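You operate a simulated robot arm through the tools that you are given. There is no shell and no other tool.

You run a simulated two-armed robot. Do the job below in one go: nothing can be reset, and whatever is moved stays where it is left.

TASK
Draw 10 turns of wire onto the drum in low gear.
Fine: counter to zero, turns dial to 10, start, watch till it stops.
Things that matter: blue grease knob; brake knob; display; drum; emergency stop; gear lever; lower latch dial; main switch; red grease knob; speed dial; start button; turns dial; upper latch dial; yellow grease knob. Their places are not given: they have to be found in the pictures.

The check looks at the end state, three seconds after you hand in, the way a careful person would. Anything else that was tipped, shoved, dropped, spilled or broken makes it a failure.

THE ROBOT
Two 7-joint arms with fingered hands on one trunk that stands fixed in place. Base frame: the origin is at the foot of the trunk, x ahead of it, y to its left, z up. Units: cm, degrees, N and s.
The left shoulder is at [4.9, 12.8, 131.3], the right one opposite. Each reaches about 115.6 cm from its shoulder. Payload 5 kg a hand.
Tool frame (each hand has its own): the origin (TCP) lies between the finger pads and is the grasp point; the fingertips stand 3.7 cm ahead of it; z points along the fingers, y is the line along which they close. The gripper opens to 12.4 cm; its body begins 4.3 cm behind the TCP. The gripper is a hand of 3 fingers: y runs from the thumb to the fingers, the wrist lies at [-2.1, -11.6, -20.3] in the tool frame.
Orientation is that of the tool frame in the base frame, as a unit quaternion [w, x, y, z]. With the fingers straight down and the wrist toward the robot, the tool's x, y and z point along [0, 1, 0], [1, 0, 0] and [0, 0, -1] of the base frame.

THE INTERFACE
- The arms move only by the tool play_rows. It takes "left_moves", "right_moves" or both (then of equal length, played together; a hand with none holds still); each is a list of rows, each an object of numbers (a shift or turn left out is 0): "x", "y", "z": the shift along the base's x, y, z in cm; "ax", "ay", "az": the turn, a rotation vector about the base's x, y, z in degrees. In form: [{"x": .., "y": .., "z": .., "ax": .., "ay": .., "az": ..}, ...]. A call has 1 to 20 rows; each row shifts and turns the commanded pose from where the row before left it. Each row takes 0.2 s and may step no farther than 5 cm and 8.6 degrees from the row before; otherwise, the whole call is refused. Where a pose cannot be reached the arm comes as near as it can. A force on the tool above 40 N (or 10 N above the force at the start of the call, whichever is more), or a blocked arm, ends the call early, and 0.2 s more pass. In this call time passes only in rows, and 0.2 s behind the last. It gives the time, the measured TCP pose, the force on the tool (base axes), the opening and the grip force at its end, in the units of the frame above (readings bear some noise), with the torque about the TCP (base axes, N m) and any sound that the robot's microphone picked up.
- Cameras (640 x 400 px; columns grow to the right, rows downward): "scene" is now at [18.53, -3.46, 151.25]; the picture's right is [-0.38, -0.93, 0.00], its down [-0.35, 0.14, -0.92] and it looks along [0.86, -0.35, -0.38] (base axes); focal length 214 px, centre (320, 200). "left" rides on the left gripper at [-7.2, -10.4, -15.4] in its tool frame; the picture's right is [-0.83, -0.26, 0.49], its down [0.51, -0.72, 0.47] and it looks along [0.23, 0.64, 0.73] (tool axes); focal length 243 px, centre (320, 200). "right" rides on the right gripper at [7.2, -10.4, -15.4] in its tool frame; the picture's right is [-0.83, 0.26, -0.49], its down [-0.51, -0.72, 0.47] and it looks along [-0.23, 0.64, 0.73] (tool axes); focal length 243 px, centre (320, 200).
- camera(camera): a new picture of that camera. It takes no simulated time.
- move_column(by): moves the trunk up (or, below 0, down) by that many cm; the arms and the scene camera ride with it, the base frame stays. It gives what a move gives, with no picture.
- finger_targets(index, middle, thumb_bend, thumb_turn, hand): sets how far each is bent, from 0 (flat) to 1 (curled in); at 0.3 the hand is open as for a grip, at 0.7 the pads meet at the TCP. One left out holds its place. A second passes; each finger stops where it meets its share of the squeeze, and holds until it gets a number again. It is the only way to open and close the hand. It gives what a move gives, with no picture; readings hold the bend of each and the force on the fingers (four entries, about 0 where the hand has none), thumb and palm. thumb_turn goes from beside the hand (0) to across from the fingers (1), as for a grip.
- aim_head(pan, tilt): turns the head with the scene camera to pan (to the left, within 80 degrees either way) and tilt (down, from -29 to 69), counted from straight ahead of the robot (the tilt from the chest, where the trunk bows). It gives what a move gives.
- pixel_to_xyz(camera, pixels): there is no depth. For up to 12 entries [column, row, z] of the newest picture of that camera ("zoom" is the newest enlarged one), the place [x, y] in the base frame at which the ray of that pixel passes the height z, good to about 0.3 cm. It takes no simulated time.
- zoom(camera, box): a new picture of the part [left, top, right, bottom] of that camera's present view, enlarged. It takes no simulated time.
- close_job(): hands the job in; it is judged then, once.

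Unless the task says otherwise, let go and move clear before handing in.

The tools are called as name(argument=value, ...) on one line, values as JSON. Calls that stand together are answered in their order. play_rows: Moves the arms, as the interface text tells. Its arguments: {"type":"object","properties":{"left_moves":{"type":"array"},"right_moves":{"type":"array"}},"required":[]} The other tools are called the same way: move_column (by) moves the trunk up or down; finger_targets (index, middle, thumb_bend, thumb_turn, hand) moves the fingers one by one; aim_head (pan, tilt) turns the head that bears the scene camera; camera (camera) takes a picture; pixel_to_xyz (camera, pixels) gives the place at which the rays of pixels pass given heights; zoom (camera, box) takes an enlarged picture of a part of a camera's view; close_job () hands the job in.

At the start:

```text
clock: 0.0
left_tcp_pos: [69.32, -1.22, 162.44]
left_tool_rot: [0.0, 0.707, 0.707, 0.0]
left_wrist_force: [0.5, -0.4, 0.1]
left_torque: [0.04, -0.06, 0.01]
left_grip_width: 12.35
left_grasp_force: 0.0
left_shape: jaw
left_bend: [0.3, 0.3, 0.3, 0.98]
left_finger forces: [0.0, 0.0, 0.0, 0.1, 0.0, 0.0]
right_tcp_pos: [44.56, -40.44, 159.62]
right_tool_rot: [-0.001, 0.707, 0.707, -0.001]
right_wrist_force: [-0.1, -0.3, -0.2]
right_torque: [0.0, -0.01, 0.01]
right_grip_width: 12.37
right_grasp_force: 0.0
right_shape: jaw
right_bend: [0.3, 0.3, 0.3, 0.98]
right_finger forces: [0.0, 0.1, 0.0, 0.1, 0.1, 0.0]
trunk travel left (down, up): [-50.0, 6.3]
head pan, tilt (commanded): [-22.2, 22.4]
```

scene: 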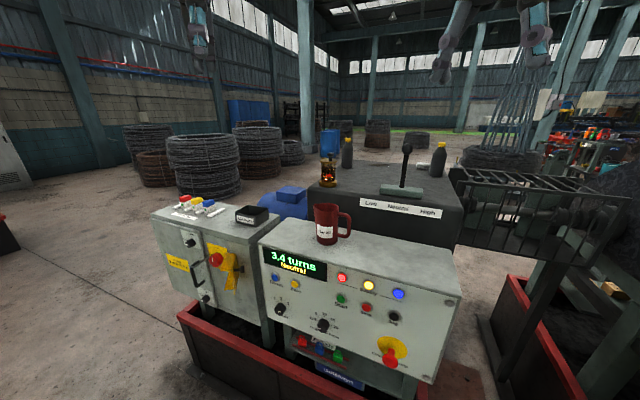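
right: 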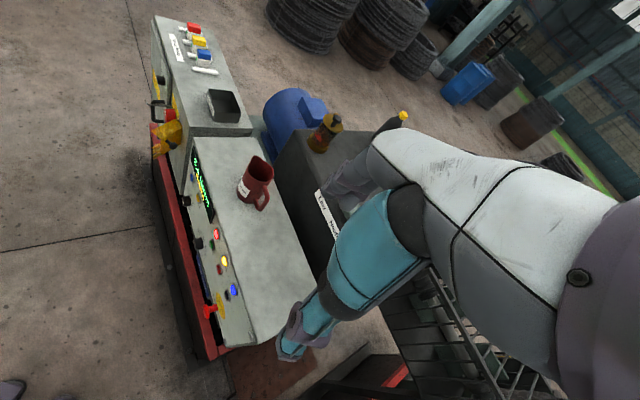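
left: 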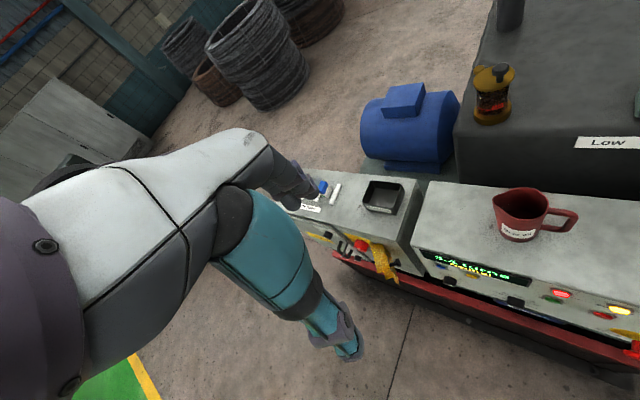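

The scene picture shows a control panel with a display (about 295,262) reading "3,4 turns / Neutral", several lamps and buttons, two dials, and a gear lever on the dark box at (405,165). I'll zoom in to read the labels before I move anything.

zoom(camera="scene", box=[255, 230, 415, 330])

zoom(camera="scene", box=[320, 260, 480, 360])

zoom(camera="scene", box=[145, 190, 305, 290])

zoom(camera="scene", box=[300, 130, 460, 230])

zoom(camera="scene", box=[260, 300, 420, 400])

```text
4.00 times, centred on (335, 280) of scene
```

zoom: 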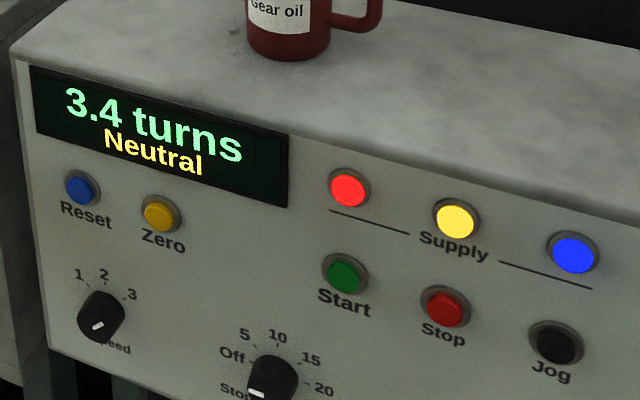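

```text
4.00 times, centred on (400, 310) of scene
```

zoom: 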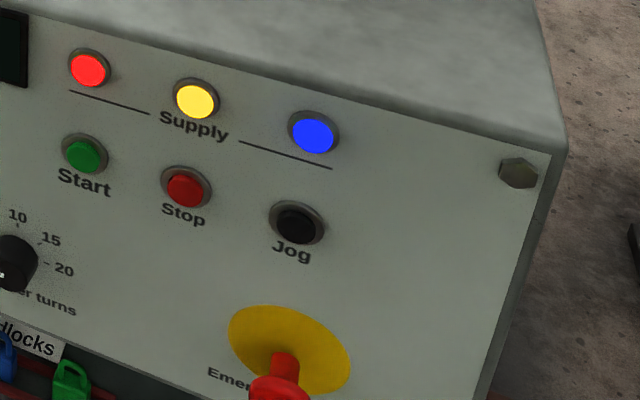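

```text
4.00 times, centred on (225, 240) of scene
```

zoom: 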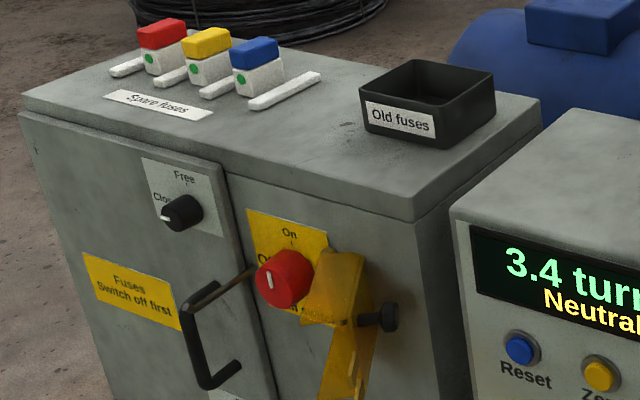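

```text
4.00 times, centred on (380, 180) of scene
```

zoom: 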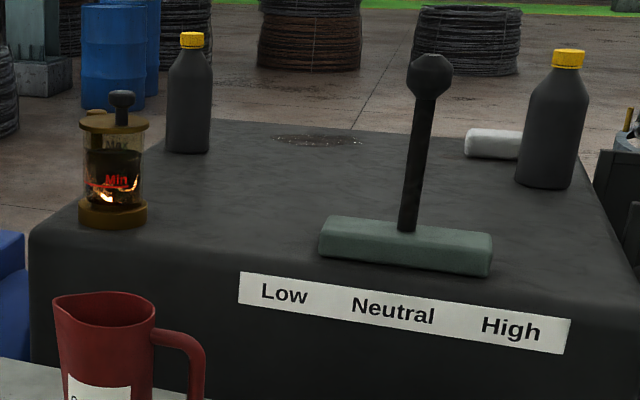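

```text
4.00 times, centred on (340, 350) of scene
```

zoom: 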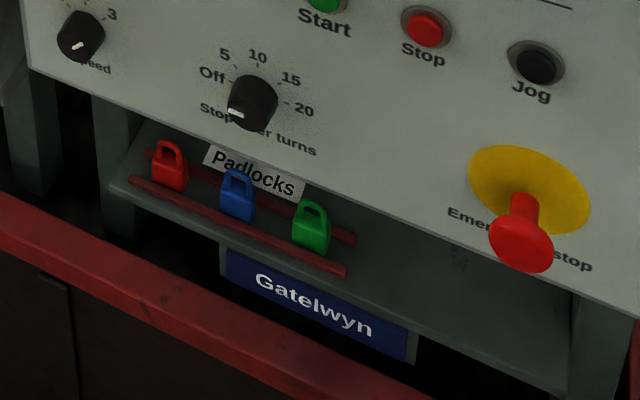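

The display reads "3.4 turns / Neutral", all three supply lamps are lit, and the stop-after-turns dial sits at about "Off" with its pointer at lower left. I'll turn the head to find the drum, brake and grease knobs.

aim_head(pan=-60, tilt=25)

camera(camera="scene")

```text
clock: 1.0
left_tcp_pos: [69.36, -1.25, 162.33]
left_tool_rot: [0.0, 0.707, 0.707, -0.001]
left_wrist_force: [0.1, -0.1, 1.0]
left_torque: [-0.01, 0.03, 0.03]
left_grip_width: 12.37
left_grasp_force: 0.1
left_shape: jaw
left_bend: [0.3, 0.3, 0.3, 0.98]
left_finger forces: [0.0, 0.0, 0.0, 0.0, 0.0, 0.0]
right_tcp_pos: [44.44, -40.41, 159.64]
right_tool_rot: [-0.001, 0.707, 0.707, 0.0]
right_wrist_force: [-0.4, 0.1, 0.0]
right_torque: [0.02, 0.01, 0.01]
right_grip_width: 12.37
right_grasp_force: 0.2
right_shape: jaw
right_bend: [0.3, 0.3, 0.3, 0.98]
right_finger forces: [0.1, 0.0, 0.0, 0.0, 0.0, 0.0]
trunk travel left (down, up): [-50.0, 6.3]
head pan, tilt (commanded): [-60.0, 25.0]
```

```text
taken
```

scene: 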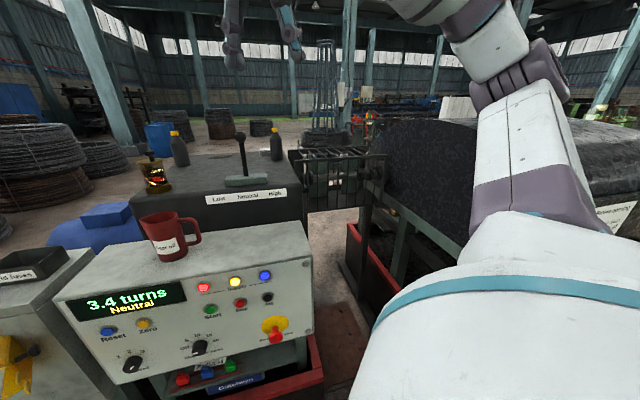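

The right arm covers the drum on the right (450–600). I'll zoom on the guard area at (340,190), the area right of the arm and the oil cup, then look further right.

zoom(camera="scene", box=[270, 120, 470, 245])

zoom(camera="scene", box=[540, 90, 640, 260])

zoom(camera="scene", box=[120, 120, 220, 200])

zoom(camera="scene", box=[40, 250, 320, 400])

```text
3.20 times, centred on (370, 182) of scene
```

zoom: 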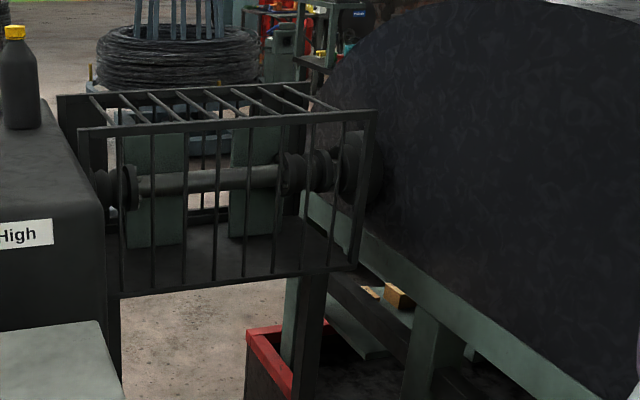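

```text
2.35 times, centred on (590, 175) of scene
```

zoom: 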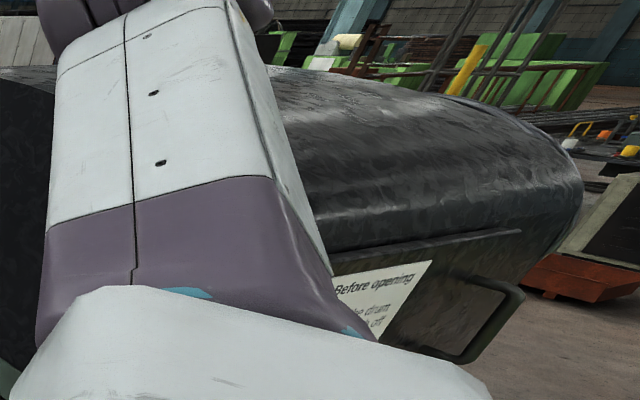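

```text
5.00 times, centred on (170, 160) of scene
```

zoom: 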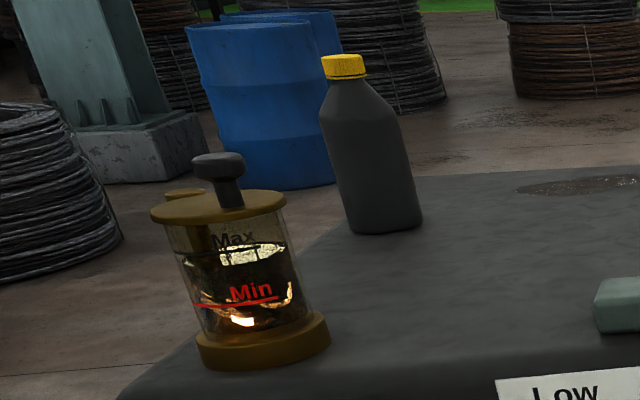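

```text
2.29 times, centred on (180, 325) of scene
```

zoom: 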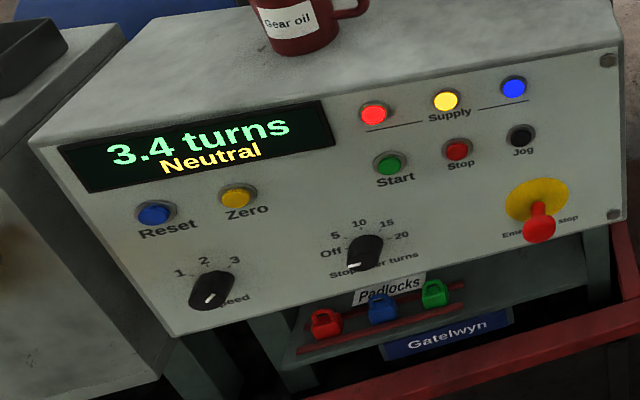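

The oil cup level is at "Max", so that's fine. The drum guard carries a notice, "Before opening … brake drum … off", partly hidden by the right arm. I'll aim at the panel to triangulate it and also look at the far side of the drum.

aim_head(pan=-80, tilt=30)

camera(camera="scene")

aim_head(pan=-30, tilt=40)

camera(camera="scene")

zoom(camera="right", box=[140, 120, 340, 245])

zoom(camera="right", box=[140, 235, 340, 360])

```text
clock: 1.9
left_tcp_pos: [69.33, -1.23, 162.4]
left_tool_rot: [0.0, 0.707, 0.707, -0.001]
left_wrist_force: [0.0, 0.0, 0.5]
left_torque: [-0.02, -0.02, 0.01]
left_grip_width: 12.36
left_grasp_force: 0.0
left_shape: jaw
left_bend: [0.3, 0.3, 0.3, 0.98]
left_finger forces: [0.0, 0.1, 0.0, 0.1, 0.0, 0.0]
right_tcp_pos: [44.57, -40.41, 159.57]
right_tool_rot: [0.001, 0.707, 0.707, 0.0]
right_wrist_force: [0.7, -0.4, 0.2]
right_torque: [0.01, -0.01, -0.01]
right_grip_width: 12.33
right_grasp_force: 0.0
right_shape: jaw
right_bend: [0.3, 0.3, 0.3, 0.98]
right_finger forces: [0.0, 0.0, 0.1, 0.0, 0.1, 0.0]
trunk travel left (down, up): [-50.0, 6.3]
head pan, tilt (commanded): [-80.0, 30.0]
```

```text
taken
```

scene: 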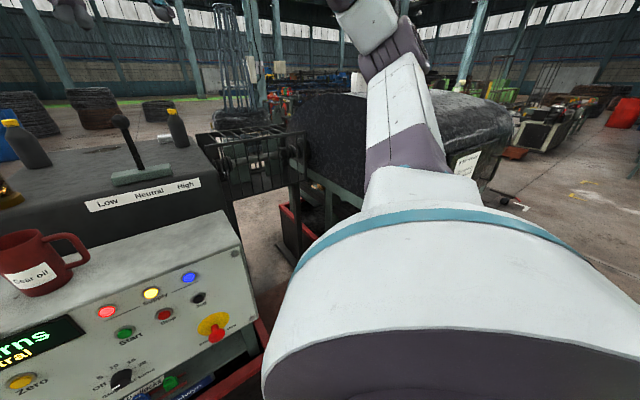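

```text
clock: 3.0
left_tcp_pos: [69.4, -1.26, 162.39]
left_tool_rot: [0.0, 0.706, 0.708, 0.0]
left_wrist_force: [-0.2, 0.2, -0.1]
left_torque: [0.03, -0.01, -0.01]
left_grip_width: 12.35
left_grasp_force: 0.2
left_shape: jaw
left_bend: [0.3, 0.3, 0.3, 0.98]
left_finger forces: [0.0, 0.0, 0.0, 0.1, 0.1, 0.0]
right_tcp_pos: [44.46, -40.31, 159.53]
right_tool_rot: [0.001, 0.707, 0.707, 0.001]
right_wrist_force: [-1.0, 0.1, 0.2]
right_torque: [0.02, 0.0, 0.0]
right_grip_width: 12.37
right_grasp_force: 0.1
right_shape: jaw
right_bend: [0.3, 0.3, 0.3, 0.98]
right_finger forces: [0.0, 0.1, 0.1, 0.0, 0.1, 0.1]
trunk travel left (down, up): [-50.0, 6.3]
head pan, tilt (commanded): [-30.0, 40.0]
```

```text
taken
```

scene: 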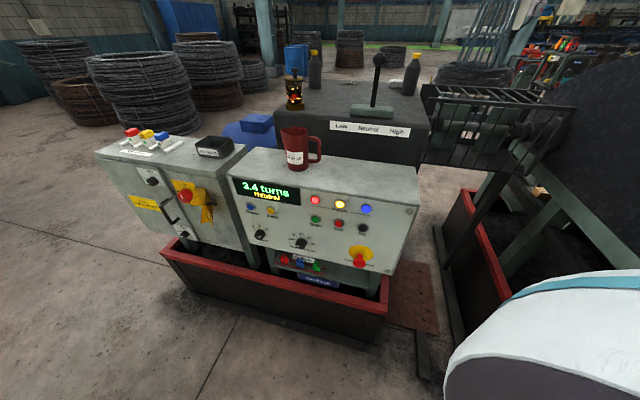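

```text
3.20 times, centred on (240, 182) of right
```

zoom: 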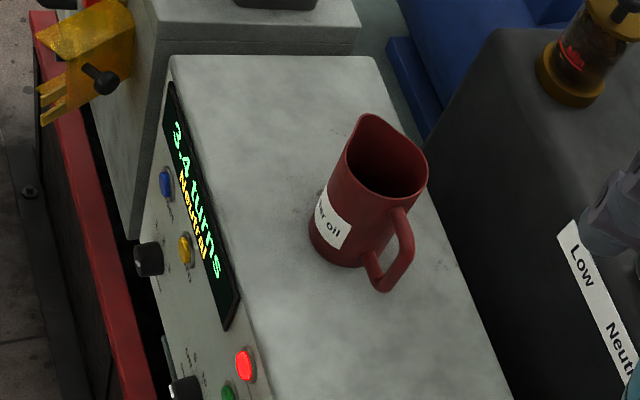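

```text
3.20 times, centred on (240, 298) of right
```

zoom: 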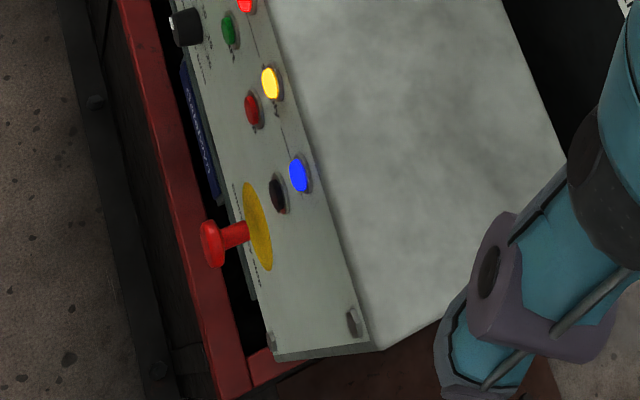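

The panel is now near the image centre (240–400, 175–270). I'll zoom to locate the buttons accurately in the scene view and start triangulating with the right camera.

zoom(camera="scene", box=[220, 160, 430, 291])

pixel_to_xyz(camera="right", pixels=[[191.5, 177, 80], [191.5, 177, 100], [217, 234, 80], [217, 234, 100], [233, 290, 80], [233, 290, 100], [212, 244, 80], [212, 244, 100], [226.5, 296, 80], [226.5, 296, 100], [206, 311, 80], [206, 311, 100]])

```text
3.05 times, centred on (325, 226) of scene
```

zoom: 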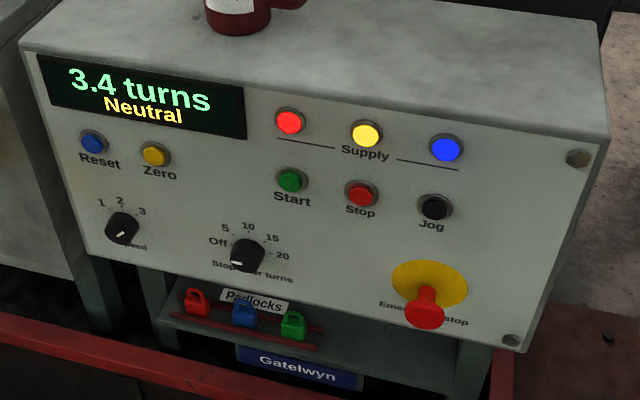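

```text
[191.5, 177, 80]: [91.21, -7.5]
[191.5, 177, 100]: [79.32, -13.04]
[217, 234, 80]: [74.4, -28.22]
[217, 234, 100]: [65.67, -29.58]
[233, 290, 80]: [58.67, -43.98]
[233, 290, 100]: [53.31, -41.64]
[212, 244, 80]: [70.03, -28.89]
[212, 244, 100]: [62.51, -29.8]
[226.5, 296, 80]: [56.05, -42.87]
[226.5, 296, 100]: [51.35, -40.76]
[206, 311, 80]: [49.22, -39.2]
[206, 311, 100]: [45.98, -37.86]
```

The labels are clear in this zoom: Reset (95,142), Zero (156,155), Start (291,181), Stop (361,195), Jog (435,207), the turns dial at (247,255), the speed dial at (122,228) and the E-stop at (428,305). I'll get the scene rays for these.

pixel_to_xyz(camera="zoom", pixels=[[93, 142, 80], [93, 142, 100], [290, 122, 80], [290, 122, 100], [446, 150, 80], [446, 150, 100], [291, 181, 80], [291, 181, 100], [435, 207, 80], [435, 207, 100], [428, 312, 80], [428, 312, 100]])

pixel_to_xyz(camera="zoom", pixels=[[155, 155, 80], [155, 155, 100], [247, 255, 80], [247, 255, 100], [122, 228, 80], [122, 228, 100]])

```text
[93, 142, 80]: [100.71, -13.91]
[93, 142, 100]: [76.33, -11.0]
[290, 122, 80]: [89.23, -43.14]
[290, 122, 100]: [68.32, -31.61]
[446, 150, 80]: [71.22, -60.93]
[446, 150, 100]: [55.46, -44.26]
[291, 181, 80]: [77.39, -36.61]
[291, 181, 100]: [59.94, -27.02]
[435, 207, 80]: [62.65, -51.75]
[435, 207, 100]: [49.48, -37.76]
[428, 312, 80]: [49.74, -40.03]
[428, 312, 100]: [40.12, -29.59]
```

```text
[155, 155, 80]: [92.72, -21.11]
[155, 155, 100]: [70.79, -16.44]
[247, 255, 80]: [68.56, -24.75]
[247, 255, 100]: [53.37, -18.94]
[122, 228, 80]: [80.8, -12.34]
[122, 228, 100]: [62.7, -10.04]
```

Triangulating scene against right gives a vertical panel facing (-0.71, 0.71). Reset is at about (82,-12,95), Start (64.5,-29.6,95), Jog (52.5,-41.3,95), and the turns dial near (68,-24.5,81). The right hand is clear of everything, so I'll yaw it to aim its camera toward the gear lever and drum.

play_rows(right_moves=[{"az": -8}, {"az": -8}, {"az": -8}, {"az": -8}, {"az": -8}])

camera(camera="right")

camera(camera="scene")

```text
clock: 4.2
left_tcp_pos: [69.36, -1.0, 162.5]
left_tool_rot: [0.0, 0.707, 0.708, 0.0]
left_wrist_force: [-0.5, 0.3, -0.2]
left_torque: [-0.07, -0.02, -0.02]
left_grip_width: 12.34
left_grasp_force: 0.0
left_shape: jaw
left_bend: [0.3, 0.3, 0.3, 0.98]
left_finger forces: [0.1, 0.0, 0.0, 0.1, 0.1, 0.0]
right_tcp_pos: [44.42, -40.19, 159.79]
right_tool_rot: [0.0, 0.907, 0.422, 0.001]
right_wrist_force: [-0.5, -0.3, -0.2]
right_torque: [-0.05, -0.02, -0.01]
right_grip_width: 12.37
right_grasp_force: 0.1
right_shape: jaw
right_bend: [0.3, 0.3, 0.3, 0.98]
right_finger forces: [0.1, 0.0, 0.0, 0.0, 0.1, 0.1]
trunk travel left (down, up): [-50.0, 6.3]
head pan, tilt (commanded): [-30.0, 40.0]
```

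```text
taken
```

right: 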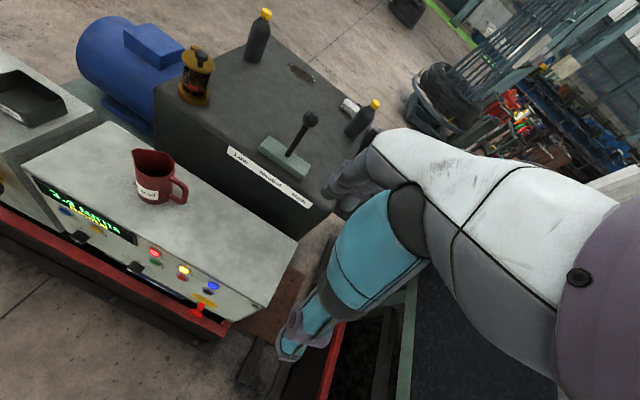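

```text
taken
```

scene: 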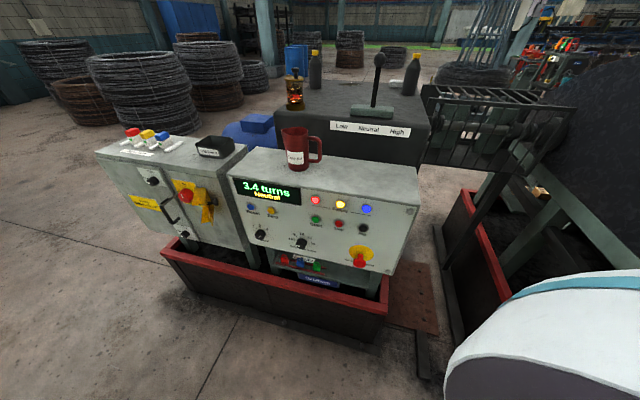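

The gear lever now shows in both views: right knob at (310,118) and base (288,155), scene knob at (379,60) and base (373,107). I'll zoom and triangulate it.

zoom(camera="right", box=[210, 80, 370, 180])

pixel_to_xyz(camera="right", pixels=[[310, 118, 110], [310, 118, 140], [289, 154, 110], [289, 154, 140], [134, 151, 105], [134, 151, 125], [198, 51, 110], [198, 51, 130]])

zoom(camera="scene", box=[270, 40, 450, 152])

pixel_to_xyz(camera="scene", pixels=[[379, 60, 110], [379, 60, 140], [373, 107, 110], [373, 107, 140], [282, 130, 105], [282, 130, 125], [293, 72, 110], [293, 72, 130]])

```text
4.00 times, centred on (290, 130) of right
```

zoom: 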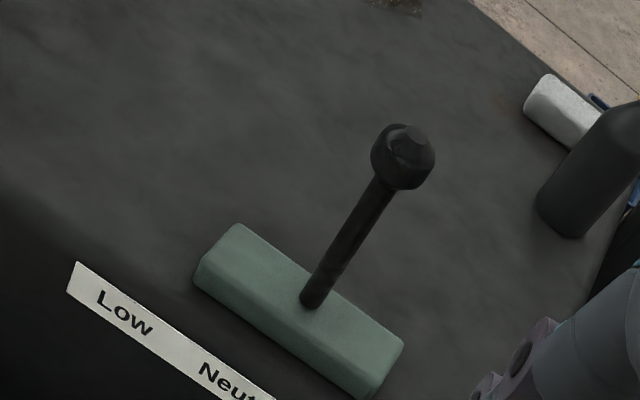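

```text
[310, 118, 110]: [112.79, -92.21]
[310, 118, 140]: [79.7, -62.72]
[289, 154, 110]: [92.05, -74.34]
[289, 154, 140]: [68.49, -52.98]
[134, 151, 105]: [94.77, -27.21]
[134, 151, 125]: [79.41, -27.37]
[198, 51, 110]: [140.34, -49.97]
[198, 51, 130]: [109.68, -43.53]
```

```text
3.56 times, centred on (360, 96) of scene
```

zoom: 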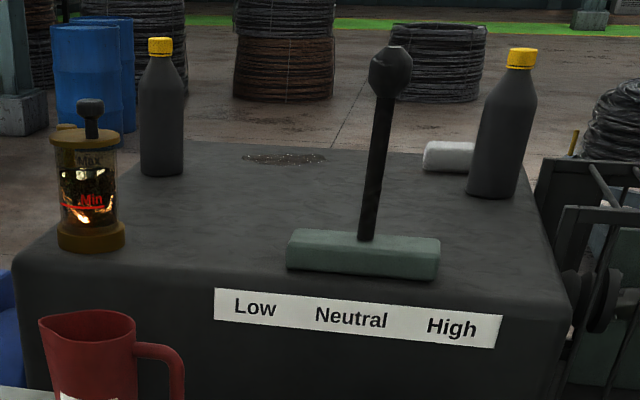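

```text
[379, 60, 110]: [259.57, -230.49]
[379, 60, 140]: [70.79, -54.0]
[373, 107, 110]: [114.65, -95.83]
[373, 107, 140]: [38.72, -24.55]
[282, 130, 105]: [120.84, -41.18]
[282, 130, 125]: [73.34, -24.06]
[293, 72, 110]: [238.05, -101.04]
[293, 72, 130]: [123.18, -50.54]
```

The lever is vertical at (81.8,-64.8), from z≈123 to 138, and Low lies toward (+0.7,+0.7). I still haven't found the brake knob or the grease knobs, so I'll yaw the right hand further to look at the drum.

play_rows(right_moves=[{"az": -8}, {"az": -8}, {"az": -8}, {"az": -8}, {"az": -8}, {"az": -8}])

camera(camera="right")

aim_head(pan=-60, tilt=25)

camera(camera="scene")

```text
clock: 5.7
left_tcp_pos: [69.53, -1.21, 162.28]
left_tool_rot: [0.0, 0.707, 0.707, -0.001]
left_wrist_force: [0.0, 0.8, -0.1]
left_torque: [-0.05, -0.03, 0.0]
left_grip_width: 12.37
left_grasp_force: 0.0
left_shape: jaw
left_bend: [0.3, 0.3, 0.3, 0.98]
left_finger forces: [0.0, 0.0, 0.0, 0.0, 0.0, 0.0]
right_tcp_pos: [44.57, -40.27, 159.65]
right_tool_rot: [0.0, 1.0, 0.017, -0.001]
right_wrist_force: [0.0, 0.5, -1.1]
right_torque: [-0.02, 0.02, 0.02]
right_grip_width: 12.34
right_grasp_force: 0.0
right_shape: jaw
right_bend: [0.3, 0.3, 0.3, 0.98]
right_finger forces: [0.1, 0.0, 0.1, 0.0, 0.1, 0.1]
trunk travel left (down, up): [-50.0, 6.3]
head pan, tilt (commanded): [-30.0, 40.0]
```

```text
taken
```

right: 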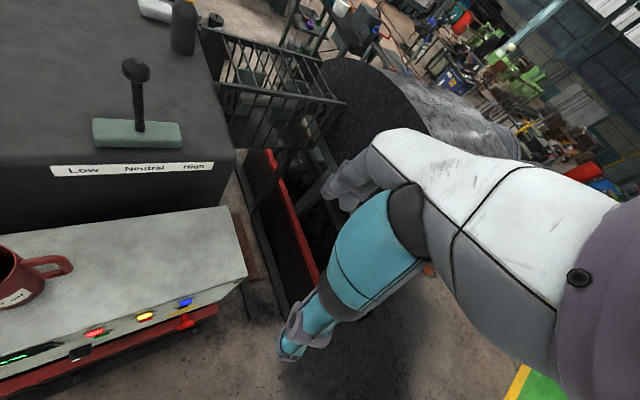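

```text
clock: 6.6
left_tcp_pos: [69.27, -1.3, 162.39]
left_tool_rot: [0.0, 0.707, 0.707, 0.0]
left_wrist_force: [2.1, 0.3, -0.5]
left_torque: [0.01, 0.01, 0.02]
left_grip_width: 12.34
left_grasp_force: 0.2
left_shape: jaw
left_bend: [0.3, 0.3, 0.3, 0.98]
left_finger forces: [0.0, 0.0, 0.0, 0.1, 0.0, 0.0]
right_tcp_pos: [44.58, -40.45, 159.67]
right_tool_rot: [0.0, 1.0, 0.018, 0.0]
right_wrist_force: [0.3, 0.0, 0.4]
right_torque: [-0.03, 0.02, -0.01]
right_grip_width: 12.35
right_grasp_force: 0.1
right_shape: jaw
right_bend: [0.3, 0.3, 0.3, 0.98]
right_finger forces: [0.1, 0.0, 0.1, 0.0, 0.0, 0.1]
trunk travel left (down, up): [-50.0, 6.3]
head pan, tilt (commanded): [-60.0, 25.0]
```

```text
taken
```

scene: 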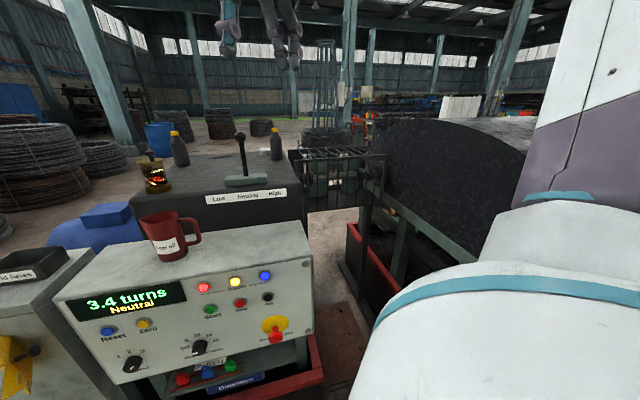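

The right view shows the shaft guard (260,90) and the drum (400,110), but I still see no brake or grease knob. I'll zoom the right and scene views around the guard and drum.

zoom(camera="right", box=[200, 0, 400, 125])

zoom(camera="right", box=[380, 60, 540, 160])

zoom(camera="right", box=[230, 140, 390, 240])

zoom(camera="scene", box=[280, 130, 520, 280])

```text
3.20 times, centred on (300, 62) of right
```

zoom: 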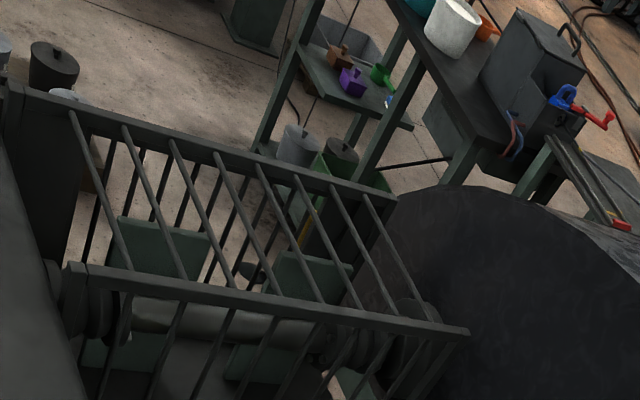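

```text
4.00 times, centred on (460, 110) of right
```

zoom: 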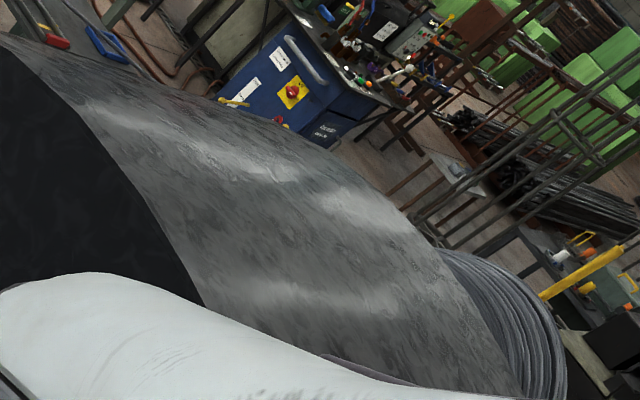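

```text
4.00 times, centred on (310, 190) of right
```

zoom: 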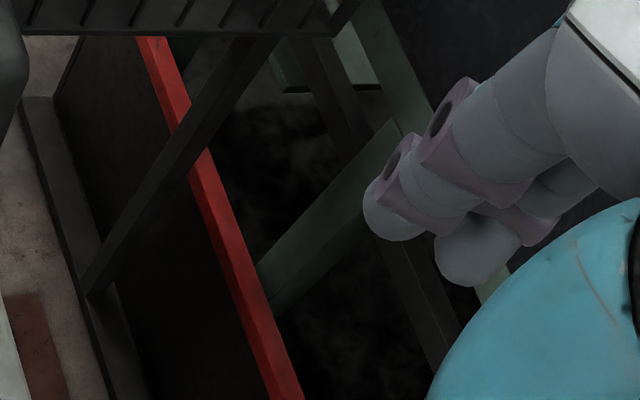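

```text
2.67 times, centred on (400, 205) of scene
```

zoom: 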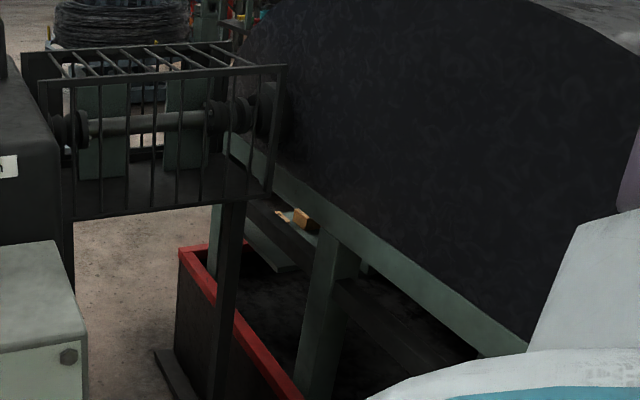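

No brake is visible yet because the right arm blocks the drum's near side. I'll look at pan -80 with the arm's new posture.

aim_head(pan=-80, tilt=20)

camera(camera="scene")

```text
clock: 7.4
left_tcp_pos: [69.29, -1.22, 162.42]
left_tool_rot: [0.0, 0.707, 0.707, 0.0]
left_wrist_force: [0.7, -0.1, 1.0]
left_torque: [0.0, -0.01, 0.0]
left_grip_width: 12.34
left_grasp_force: 0.0
left_shape: jaw
left_bend: [0.3, 0.3, 0.3, 0.98]
left_finger forces: [0.0, 0.0, 0.0, 0.0, 0.1, 0.1]
right_tcp_pos: [44.46, -40.27, 159.68]
right_tool_rot: [0.001, 1.0, 0.019, 0.0]
right_wrist_force: [-0.1, 0.7, 0.6]
right_torque: [0.02, -0.02, 0.01]
right_grip_width: 12.35
right_grasp_force: 0.1
right_shape: jaw
right_bend: [0.3, 0.3, 0.3, 0.98]
right_finger forces: [0.0, 0.0, 0.0, 0.0, 0.1, 0.0]
trunk travel left (down, up): [-50.0, 6.3]
head pan, tilt (commanded): [-80.0, 20.0]
```

```text
taken
```

scene: 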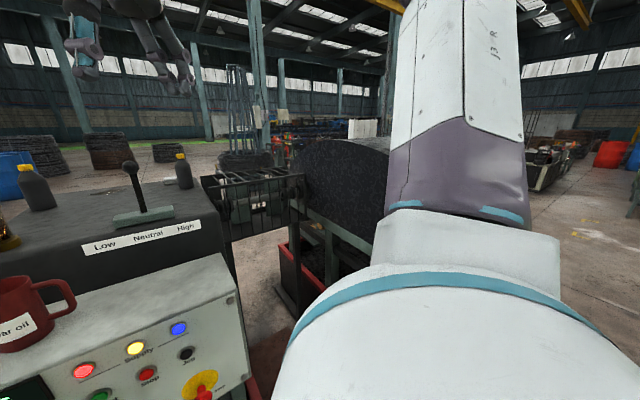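

The right upper arm hides the drum's near side. I'll lower the right hand to about (38,-30,135), clear in front of the panel, and unwind the yaw so the arm drops out of the view.

play_rows(right_moves=[{"x": -2, "y": 2, "z": -2.5, "az": 8}, {"x": -1, "y": 1, "z": -2.5, "az": 8}, {"x": -1, "y": 1, "z": -2.5, "az": 8}, {"x": -1, "y": 1, "z": -2.5, "az": 8}, {"x": -1, "y": 1, "z": -2.5, "az": 8}, {"y": 1, "z": -2.5, "az": 8}, {"y": 1, "z": -2.5, "az": 8}, {"y": 1, "z": -2.5, "az": 8}, {"y": 1, "z": -2.5, "az": 8}, {"z": -2.5, "az": 8}, {"az": 8}])

camera(camera="scene")

```text
clock: 9.8
left_tcp_pos: [69.27, -1.45, 162.36]
left_tool_rot: [-0.001, 0.707, 0.707, 0.0]
left_wrist_force: [0.2, 0.1, 0.0]
left_torque: [0.05, -0.02, -0.04]
left_grip_width: 12.37
left_grasp_force: 0.1
left_shape: jaw
left_bend: [0.3, 0.3, 0.3, 0.98]
left_finger forces: [0.0, 0.1, 0.1, 0.0, 0.0, 0.1]
right_tcp_pos: [39.57, -31.1, 135.89]
right_tool_rot: [-0.001, 0.706, 0.708, 0.0]
right_wrist_force: [0.6, -0.5, 0.1]
right_torque: [0.03, -0.01, 0.01]
right_grip_width: 12.37
right_grasp_force: 0.0
right_shape: jaw
right_bend: [0.3, 0.3, 0.3, 0.98]
right_finger forces: [0.1, 0.0, 0.0, 0.1, 0.1, 0.1]
right hand out of reach, approached as far as the arm can: row 9, 10
trunk travel left (down, up): [-50.0, 6.3]
head pan, tilt (commanded): [-80.0, 20.0]
```

```text
taken
```

scene: 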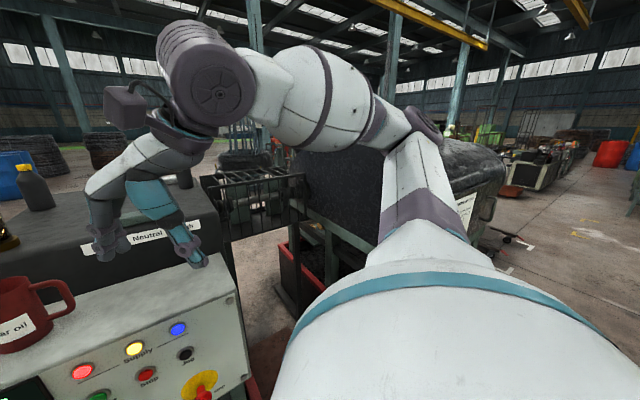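

Now the drum cover's notice (465,205) and its end are visible. I'll zoom there.

zoom(camera="scene", box=[420, 130, 580, 270])

zoom(camera="scene", box=[70, 10, 270, 280])

```text
2.86 times, centred on (500, 200) of scene
```

zoom: 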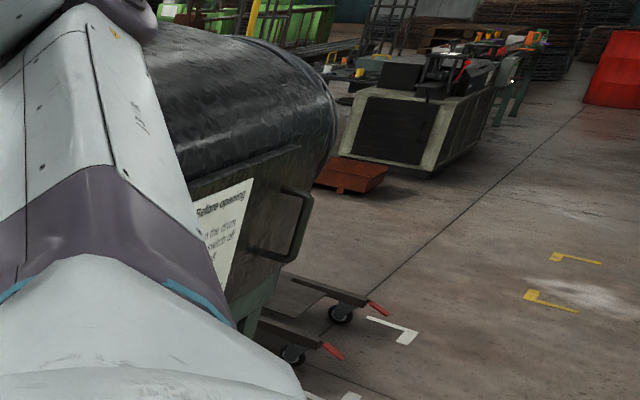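

```text
1.48 times, centred on (170, 145) of scene
```

zoom: 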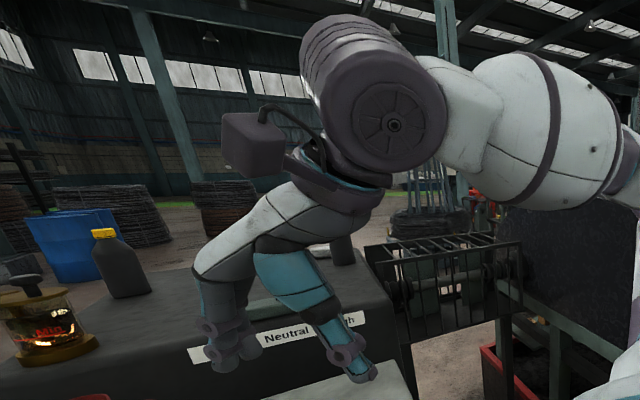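

The notice is on the far drum cover and is about opening it, which doesn't concern us. The display blocks on "Neutral", so the gear lever comes first. I'll close the right fingers to a compact shape, raise the hand, yaw it -45° and fly it to the right of the lever, staying high.

finger_targets(hand="right", index=0.65, middle=0.65, thumb_bend=0.65)

play_rows(right_moves=[{"z": 4, "az": -7.5}, {"z": 4, "az": -7.5}, {"z": 4, "az": -7.5}, {"z": 4, "az": -7.5}, {"z": 3, "az": -7.5}, {"az": -7.5}])

play_rows(right_moves=[{"x": 3.2, "y": -3.4}, {"x": 3.2, "y": -3.4}, {"x": 3.2, "y": -3.4}, {"x": 3.2, "y": -3.4}, {"x": 3.2, "y": -3.4}, {"x": 3.2, "y": -3.4}])

camera(camera="right")

aim_head(pan=-40, tilt=25)

camera(camera="scene")

```text
clock: 10.8
left_tcp_pos: [69.43, -1.37, 162.43]
left_tool_rot: [0.0, 0.707, 0.707, 0.0]
left_wrist_force: [0.2, 0.1, 0.0]
left_torque: [-0.01, -0.01, 0.0]
left_grip_width: 12.35
left_grasp_force: 0.1
left_shape: jaw
left_bend: [0.3, 0.3, 0.3, 0.98]
left_finger forces: [0.1, 0.0, 0.0, 0.0, 0.1, 0.0]
right_tcp_pos: [39.7, -30.91, 135.92]
right_tool_rot: [0.0, 0.707, 0.707, -0.001]
right_wrist_force: [0.3, -0.6, -0.1]
right_torque: [0.01, 0.02, 0.01]
right_grip_width: 2.23
right_grasp_force: 0.0
right_shape: fingers
right_bend: [0.65, 0.65, 0.65, 0.98]
right_finger forces: [0.0, 0.0, 0.0, 0.0, 0.1, 0.1]
trunk travel left (down, up): [-50.0, 6.3]
head pan, tilt (commanded): [-80.0, 20.0]
```

```text
clock: 12.2
left_tcp_pos: [69.35, -1.21, 162.35]
left_tool_rot: [0.0, 0.707, 0.707, 0.0]
left_wrist_force: [0.4, 0.3, 1.0]
left_torque: [0.02, 0.03, 0.02]
left_grip_width: 12.36
left_grasp_force: 0.1
left_shape: jaw
left_bend: [0.3, 0.3, 0.3, 0.98]
left_finger forces: [0.0, 0.0, 0.0, 0.0, 0.0, 0.0]
right_tcp_pos: [39.53, -30.75, 154.68]
right_tool_rot: [-0.001, 0.924, 0.382, -0.001]
right_wrist_force: [-0.3, -0.1, -0.3]
right_torque: [-0.05, 0.0, 0.0]
right_grip_width: 2.23
right_grasp_force: 0.1
right_shape: fingers
right_bend: [0.65, 0.65, 0.65, 0.98]
right_finger forces: [0.0, 0.0, 0.0, 0.0, 0.1, 0.0]
trunk travel left (down, up): [-50.0, 6.3]
head pan, tilt (commanded): [-80.0, 20.0]
```

```text
clock: 13.6
left_tcp_pos: [69.52, -1.43, 162.15]
left_tool_rot: [-0.002, 0.707, 0.707, -0.001]
left_wrist_force: [0.7, -0.3, -1.2]
left_torque: [0.01, 0.01, -0.04]
left_grip_width: 12.36
left_grasp_force: 0.0
left_shape: jaw
left_bend: [0.3, 0.3, 0.3, 0.98]
left_finger forces: [0.1, 0.0, 0.1, 0.0, 0.0, 0.0]
right_tcp_pos: [59.11, -51.48, 154.4]
right_tool_rot: [-0.001, 0.924, 0.383, -0.001]
right_wrist_force: [-0.3, 0.8, -0.7]
right_torque: [-0.01, 0.02, 0.04]
right_grip_width: 2.18
right_grasp_force: 0.0
right_shape: fingers
right_bend: [0.65, 0.65, 0.65, 0.98]
right_finger forces: [0.0, 0.0, 0.0, 0.1, 0.0, 0.0]
trunk travel left (down, up): [-50.0, 6.3]
head pan, tilt (commanded): [-80.0, 20.0]
```

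```text
taken
```

right: 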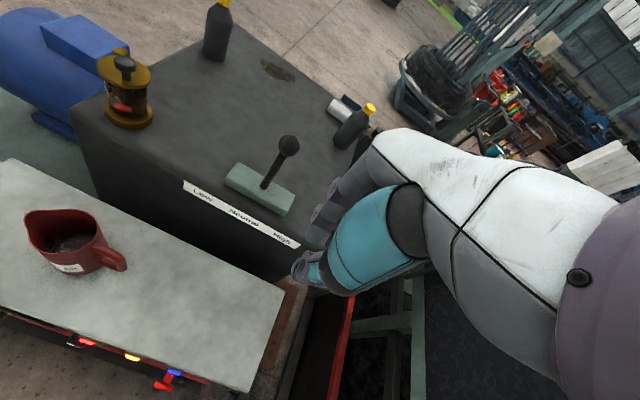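

```text
clock: 14.7
left_tcp_pos: [69.22, -1.3, 162.44]
left_tool_rot: [-0.001, 0.707, 0.707, 0.001]
left_wrist_force: [-0.6, -0.1, -0.5]
left_torque: [-0.03, -0.02, 0.0]
left_grip_width: 12.36
left_grasp_force: 0.0
left_shape: jaw
left_bend: [0.3, 0.3, 0.3, 0.98]
left_finger forces: [0.1, 0.1, 0.0, 0.0, 0.0, 0.0]
right_tcp_pos: [58.77, -51.26, 154.7]
right_tool_rot: [0.0, 0.924, 0.382, 0.0]
right_wrist_force: [-0.3, 0.5, -0.5]
right_torque: [-0.02, -0.04, -0.01]
right_grip_width: 2.21
right_grasp_force: 0.0
right_shape: fingers
right_bend: [0.65, 0.65, 0.65, 0.98]
right_finger forces: [0.0, 0.0, 0.0, 0.0, 0.0, 0.1]
trunk travel left (down, up): [-50.0, 6.3]
head pan, tilt (commanded): [-40.0, 25.0]
```

```text
taken
```

scene: 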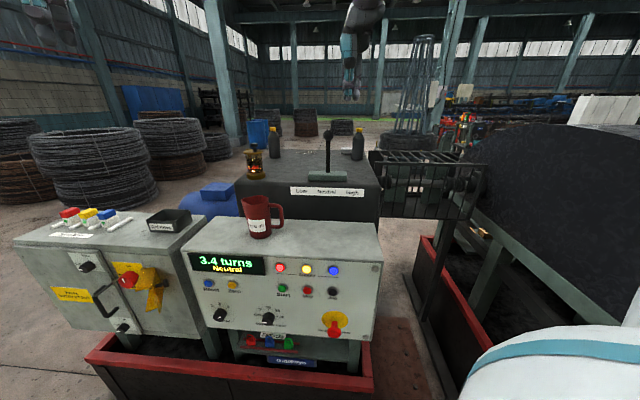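

The right hand shows at (350,60) in the scene, above and in front of the gearbox, and the lever knob is at (290,145) in the right view. I'll carry on to a point right of the lever and then descend in a separate call.

play_rows(right_moves=[{"x": 3, "y": -3.1}, {"x": 3, "y": -3.1}, {"x": 3, "y": -3.1}, {"x": 3, "y": -3.1}, {"x": 3, "y": -3.1}, {"x": 2, "y": -2.5}])

camera(camera="right")

camera(camera="scene")

camera(camera="left")

```text
clock: 16.1
left_tcp_pos: [69.51, -1.36, 162.17]
left_tool_rot: [0.0, 0.707, 0.707, 0.0]
left_wrist_force: [0.2, 0.4, 0.2]
left_torque: [0.01, 0.02, 0.01]
left_grip_width: 12.37
left_grasp_force: 0.1
left_shape: jaw
left_bend: [0.3, 0.3, 0.3, 0.98]
left_finger forces: [0.1, 0.0, 0.0, 0.1, 0.0, 0.1]
right_tcp_pos: [75.87, -69.42, 154.77]
right_tool_rot: [-0.001, 0.924, 0.383, -0.001]
right_wrist_force: [0.1, 0.2, -0.5]
right_torque: [0.0, 0.06, 0.0]
right_grip_width: 2.2
right_grasp_force: 0.1
right_shape: fingers
right_bend: [0.65, 0.65, 0.65, 0.98]
right_finger forces: [0.0, 0.1, 0.1, 0.1, 0.0, 0.0]
trunk travel left (down, up): [-50.0, 6.3]
head pan, tilt (commanded): [-40.0, 25.0]
```

```text
taken
```

right: 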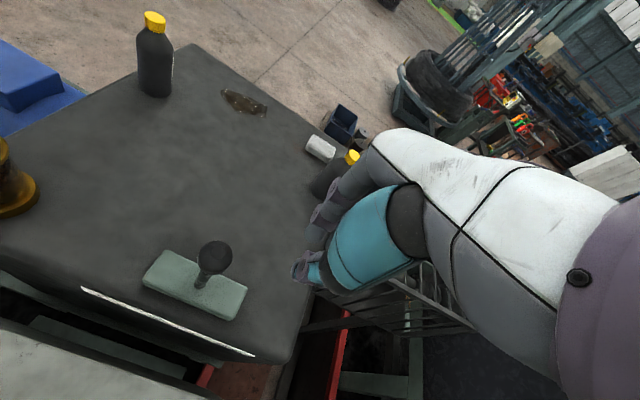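

```text
taken
```

scene: 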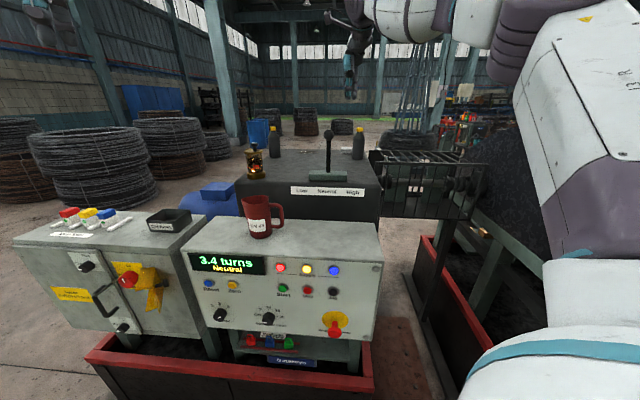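

```text
taken
```

left: 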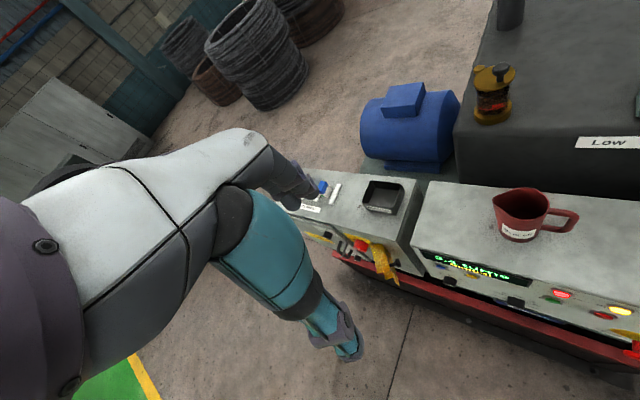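

From this new pose the lever knob is at (214,256) in the right view and its base near (203,285). I'll verify its location again from here.

pixel_to_xyz(camera="right", pixels=[[214, 256, 138.3], [203, 285, 123], [335, 180, 133], [352, 156, 145], [152, 282, 121], [242, 305, 121], [150, 95, 121], [22, 210, 121], [255, 355, 118], [82, 290, 118]])

zoom(camera="scene", box=[230, 20, 410, 210])

```text
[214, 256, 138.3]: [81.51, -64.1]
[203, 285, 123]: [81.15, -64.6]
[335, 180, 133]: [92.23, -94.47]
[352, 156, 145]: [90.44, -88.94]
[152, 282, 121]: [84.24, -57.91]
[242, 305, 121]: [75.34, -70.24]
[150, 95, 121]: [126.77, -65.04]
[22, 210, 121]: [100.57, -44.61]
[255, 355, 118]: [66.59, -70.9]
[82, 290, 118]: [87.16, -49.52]
```

```text
2.11 times, centred on (320, 115) of scene
```

zoom: 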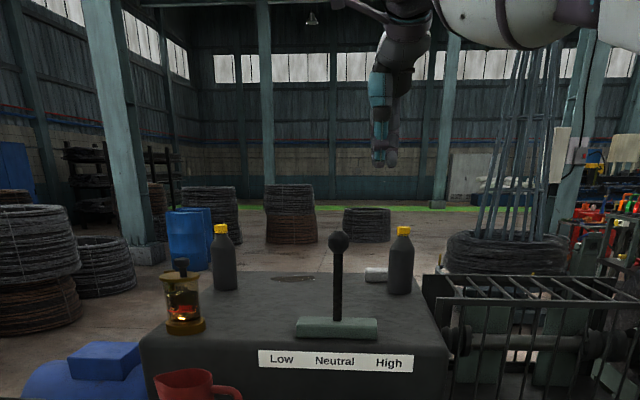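

The lever is confirmed at (81.5,-64.3), about 7.6 cm to the Low side of the hand. I'll lower the hand beside it to z≈136.5.

play_rows(right_moves=[{"z": -4}, {"z": -4}, {"z": -4}, {"z": -3.5}, {"z": -2.5}])

camera(camera="right")

zoom(camera="scene", box=[230, 20, 410, 210])

```text
clock: 17.3
left_tcp_pos: [69.45, -1.46, 162.36]
left_tool_rot: [-0.001, 0.707, 0.707, -0.001]
left_wrist_force: [-0.9, -0.1, 0.1]
left_torque: [0.01, -0.01, -0.02]
left_grip_width: 12.35
left_grasp_force: 0.0
left_shape: jaw
left_bend: [0.3, 0.3, 0.3, 0.98]
left_finger forces: [0.0, 0.0, 0.0, 0.0, 0.0, 0.0]
right_tcp_pos: [75.89, -69.23, 136.54]
right_tool_rot: [-0.001, 0.924, 0.383, 0.0]
right_wrist_force: [0.1, -0.5, -0.5]
right_torque: [0.02, -0.02, 0.01]
right_grip_width: 2.17
right_grasp_force: 0.0
right_shape: fingers
right_bend: [0.65, 0.65, 0.65, 0.98]
right_finger forces: [0.1, 0.0, 0.0, 0.0, 0.1, 0.1]
trunk travel left (down, up): [-50.0, 6.3]
head pan, tilt (commanded): [-40.0, 25.0]
```

```text
taken
```

right: 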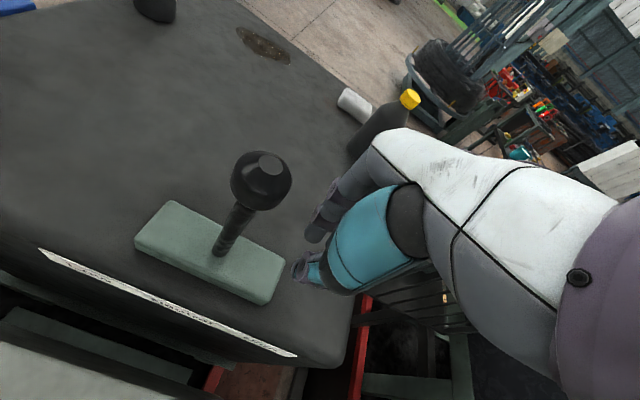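

```text
2.11 times, centred on (320, 115) of scene
```

zoom: 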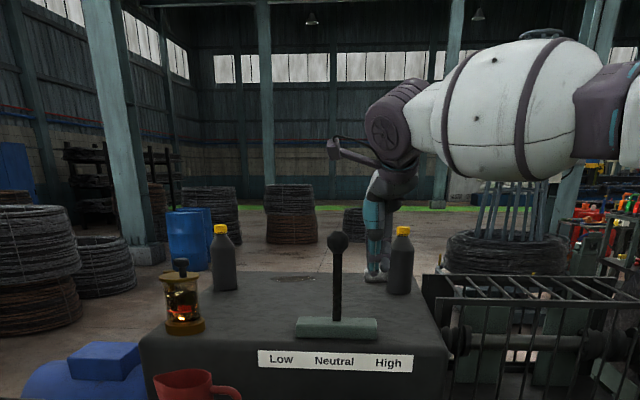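

The hand is correctly placed right of the lever in both views. I'll now push it slowly toward Low along (+0.7,+0.7).

play_rows(right_moves=[{"x": 1, "y": 1}, {"x": 1, "y": 1}, {"x": 1, "y": 1}, {"x": 1, "y": 1}, {"x": 0.8, "y": 0.8}, {"x": 0.8, "y": 0.8}])

camera(camera="right")

zoom(camera="scene", box=[180, 110, 410, 310])

```text
clock: 18.7
left_tcp_pos: [69.32, -1.34, 162.37]
left_tool_rot: [0.0, 0.706, 0.708, -0.001]
left_wrist_force: [0.2, 0.4, -0.6]
left_torque: [-0.03, 0.02, 0.02]
left_grip_width: 12.35
left_grasp_force: 0.1
left_shape: jaw
left_bend: [0.3, 0.3, 0.3, 0.98]
left_finger forces: [0.1, 0.0, 0.0, 0.1, 0.0, 0.1]
right_tcp_pos: [81.47, -63.46, 136.91]
right_tool_rot: [0.0, 0.924, 0.383, -0.001]
right_wrist_force: [-0.5, -2.9, -2.1]
right_torque: [-0.1, 0.07, -0.06]
right_grip_width: 2.42
right_grasp_force: 1.2
right_shape: fingers
right_bend: [0.63, 0.65, 0.65, 0.98]
right_finger forces: [2.7, 0.0, 0.1, 0.1, 0.0, 0.0]
trunk travel left (down, up): [-50.0, 6.3]
head pan, tilt (commanded): [-40.0, 25.0]
```

```text
taken
```

right: 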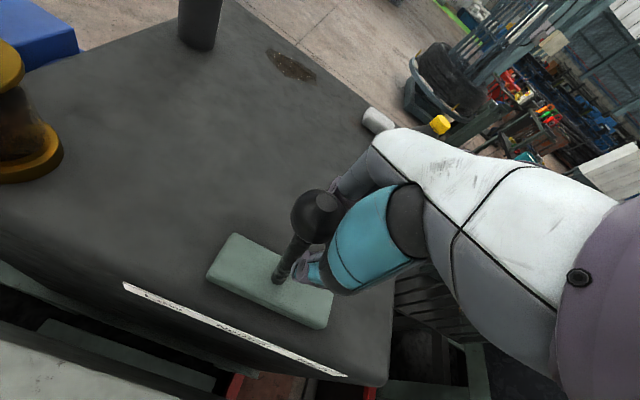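

```text
2.00 times, centred on (295, 210) of scene
```

zoom: 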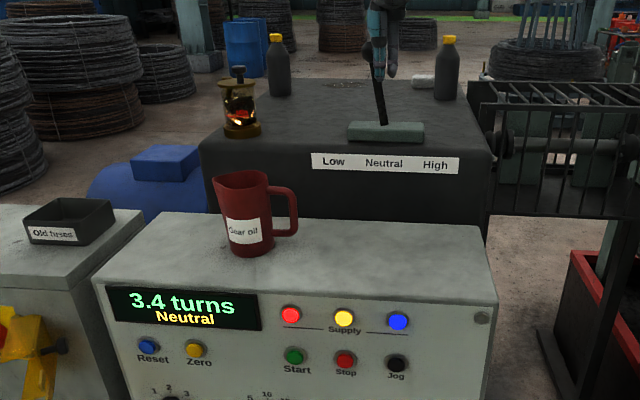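

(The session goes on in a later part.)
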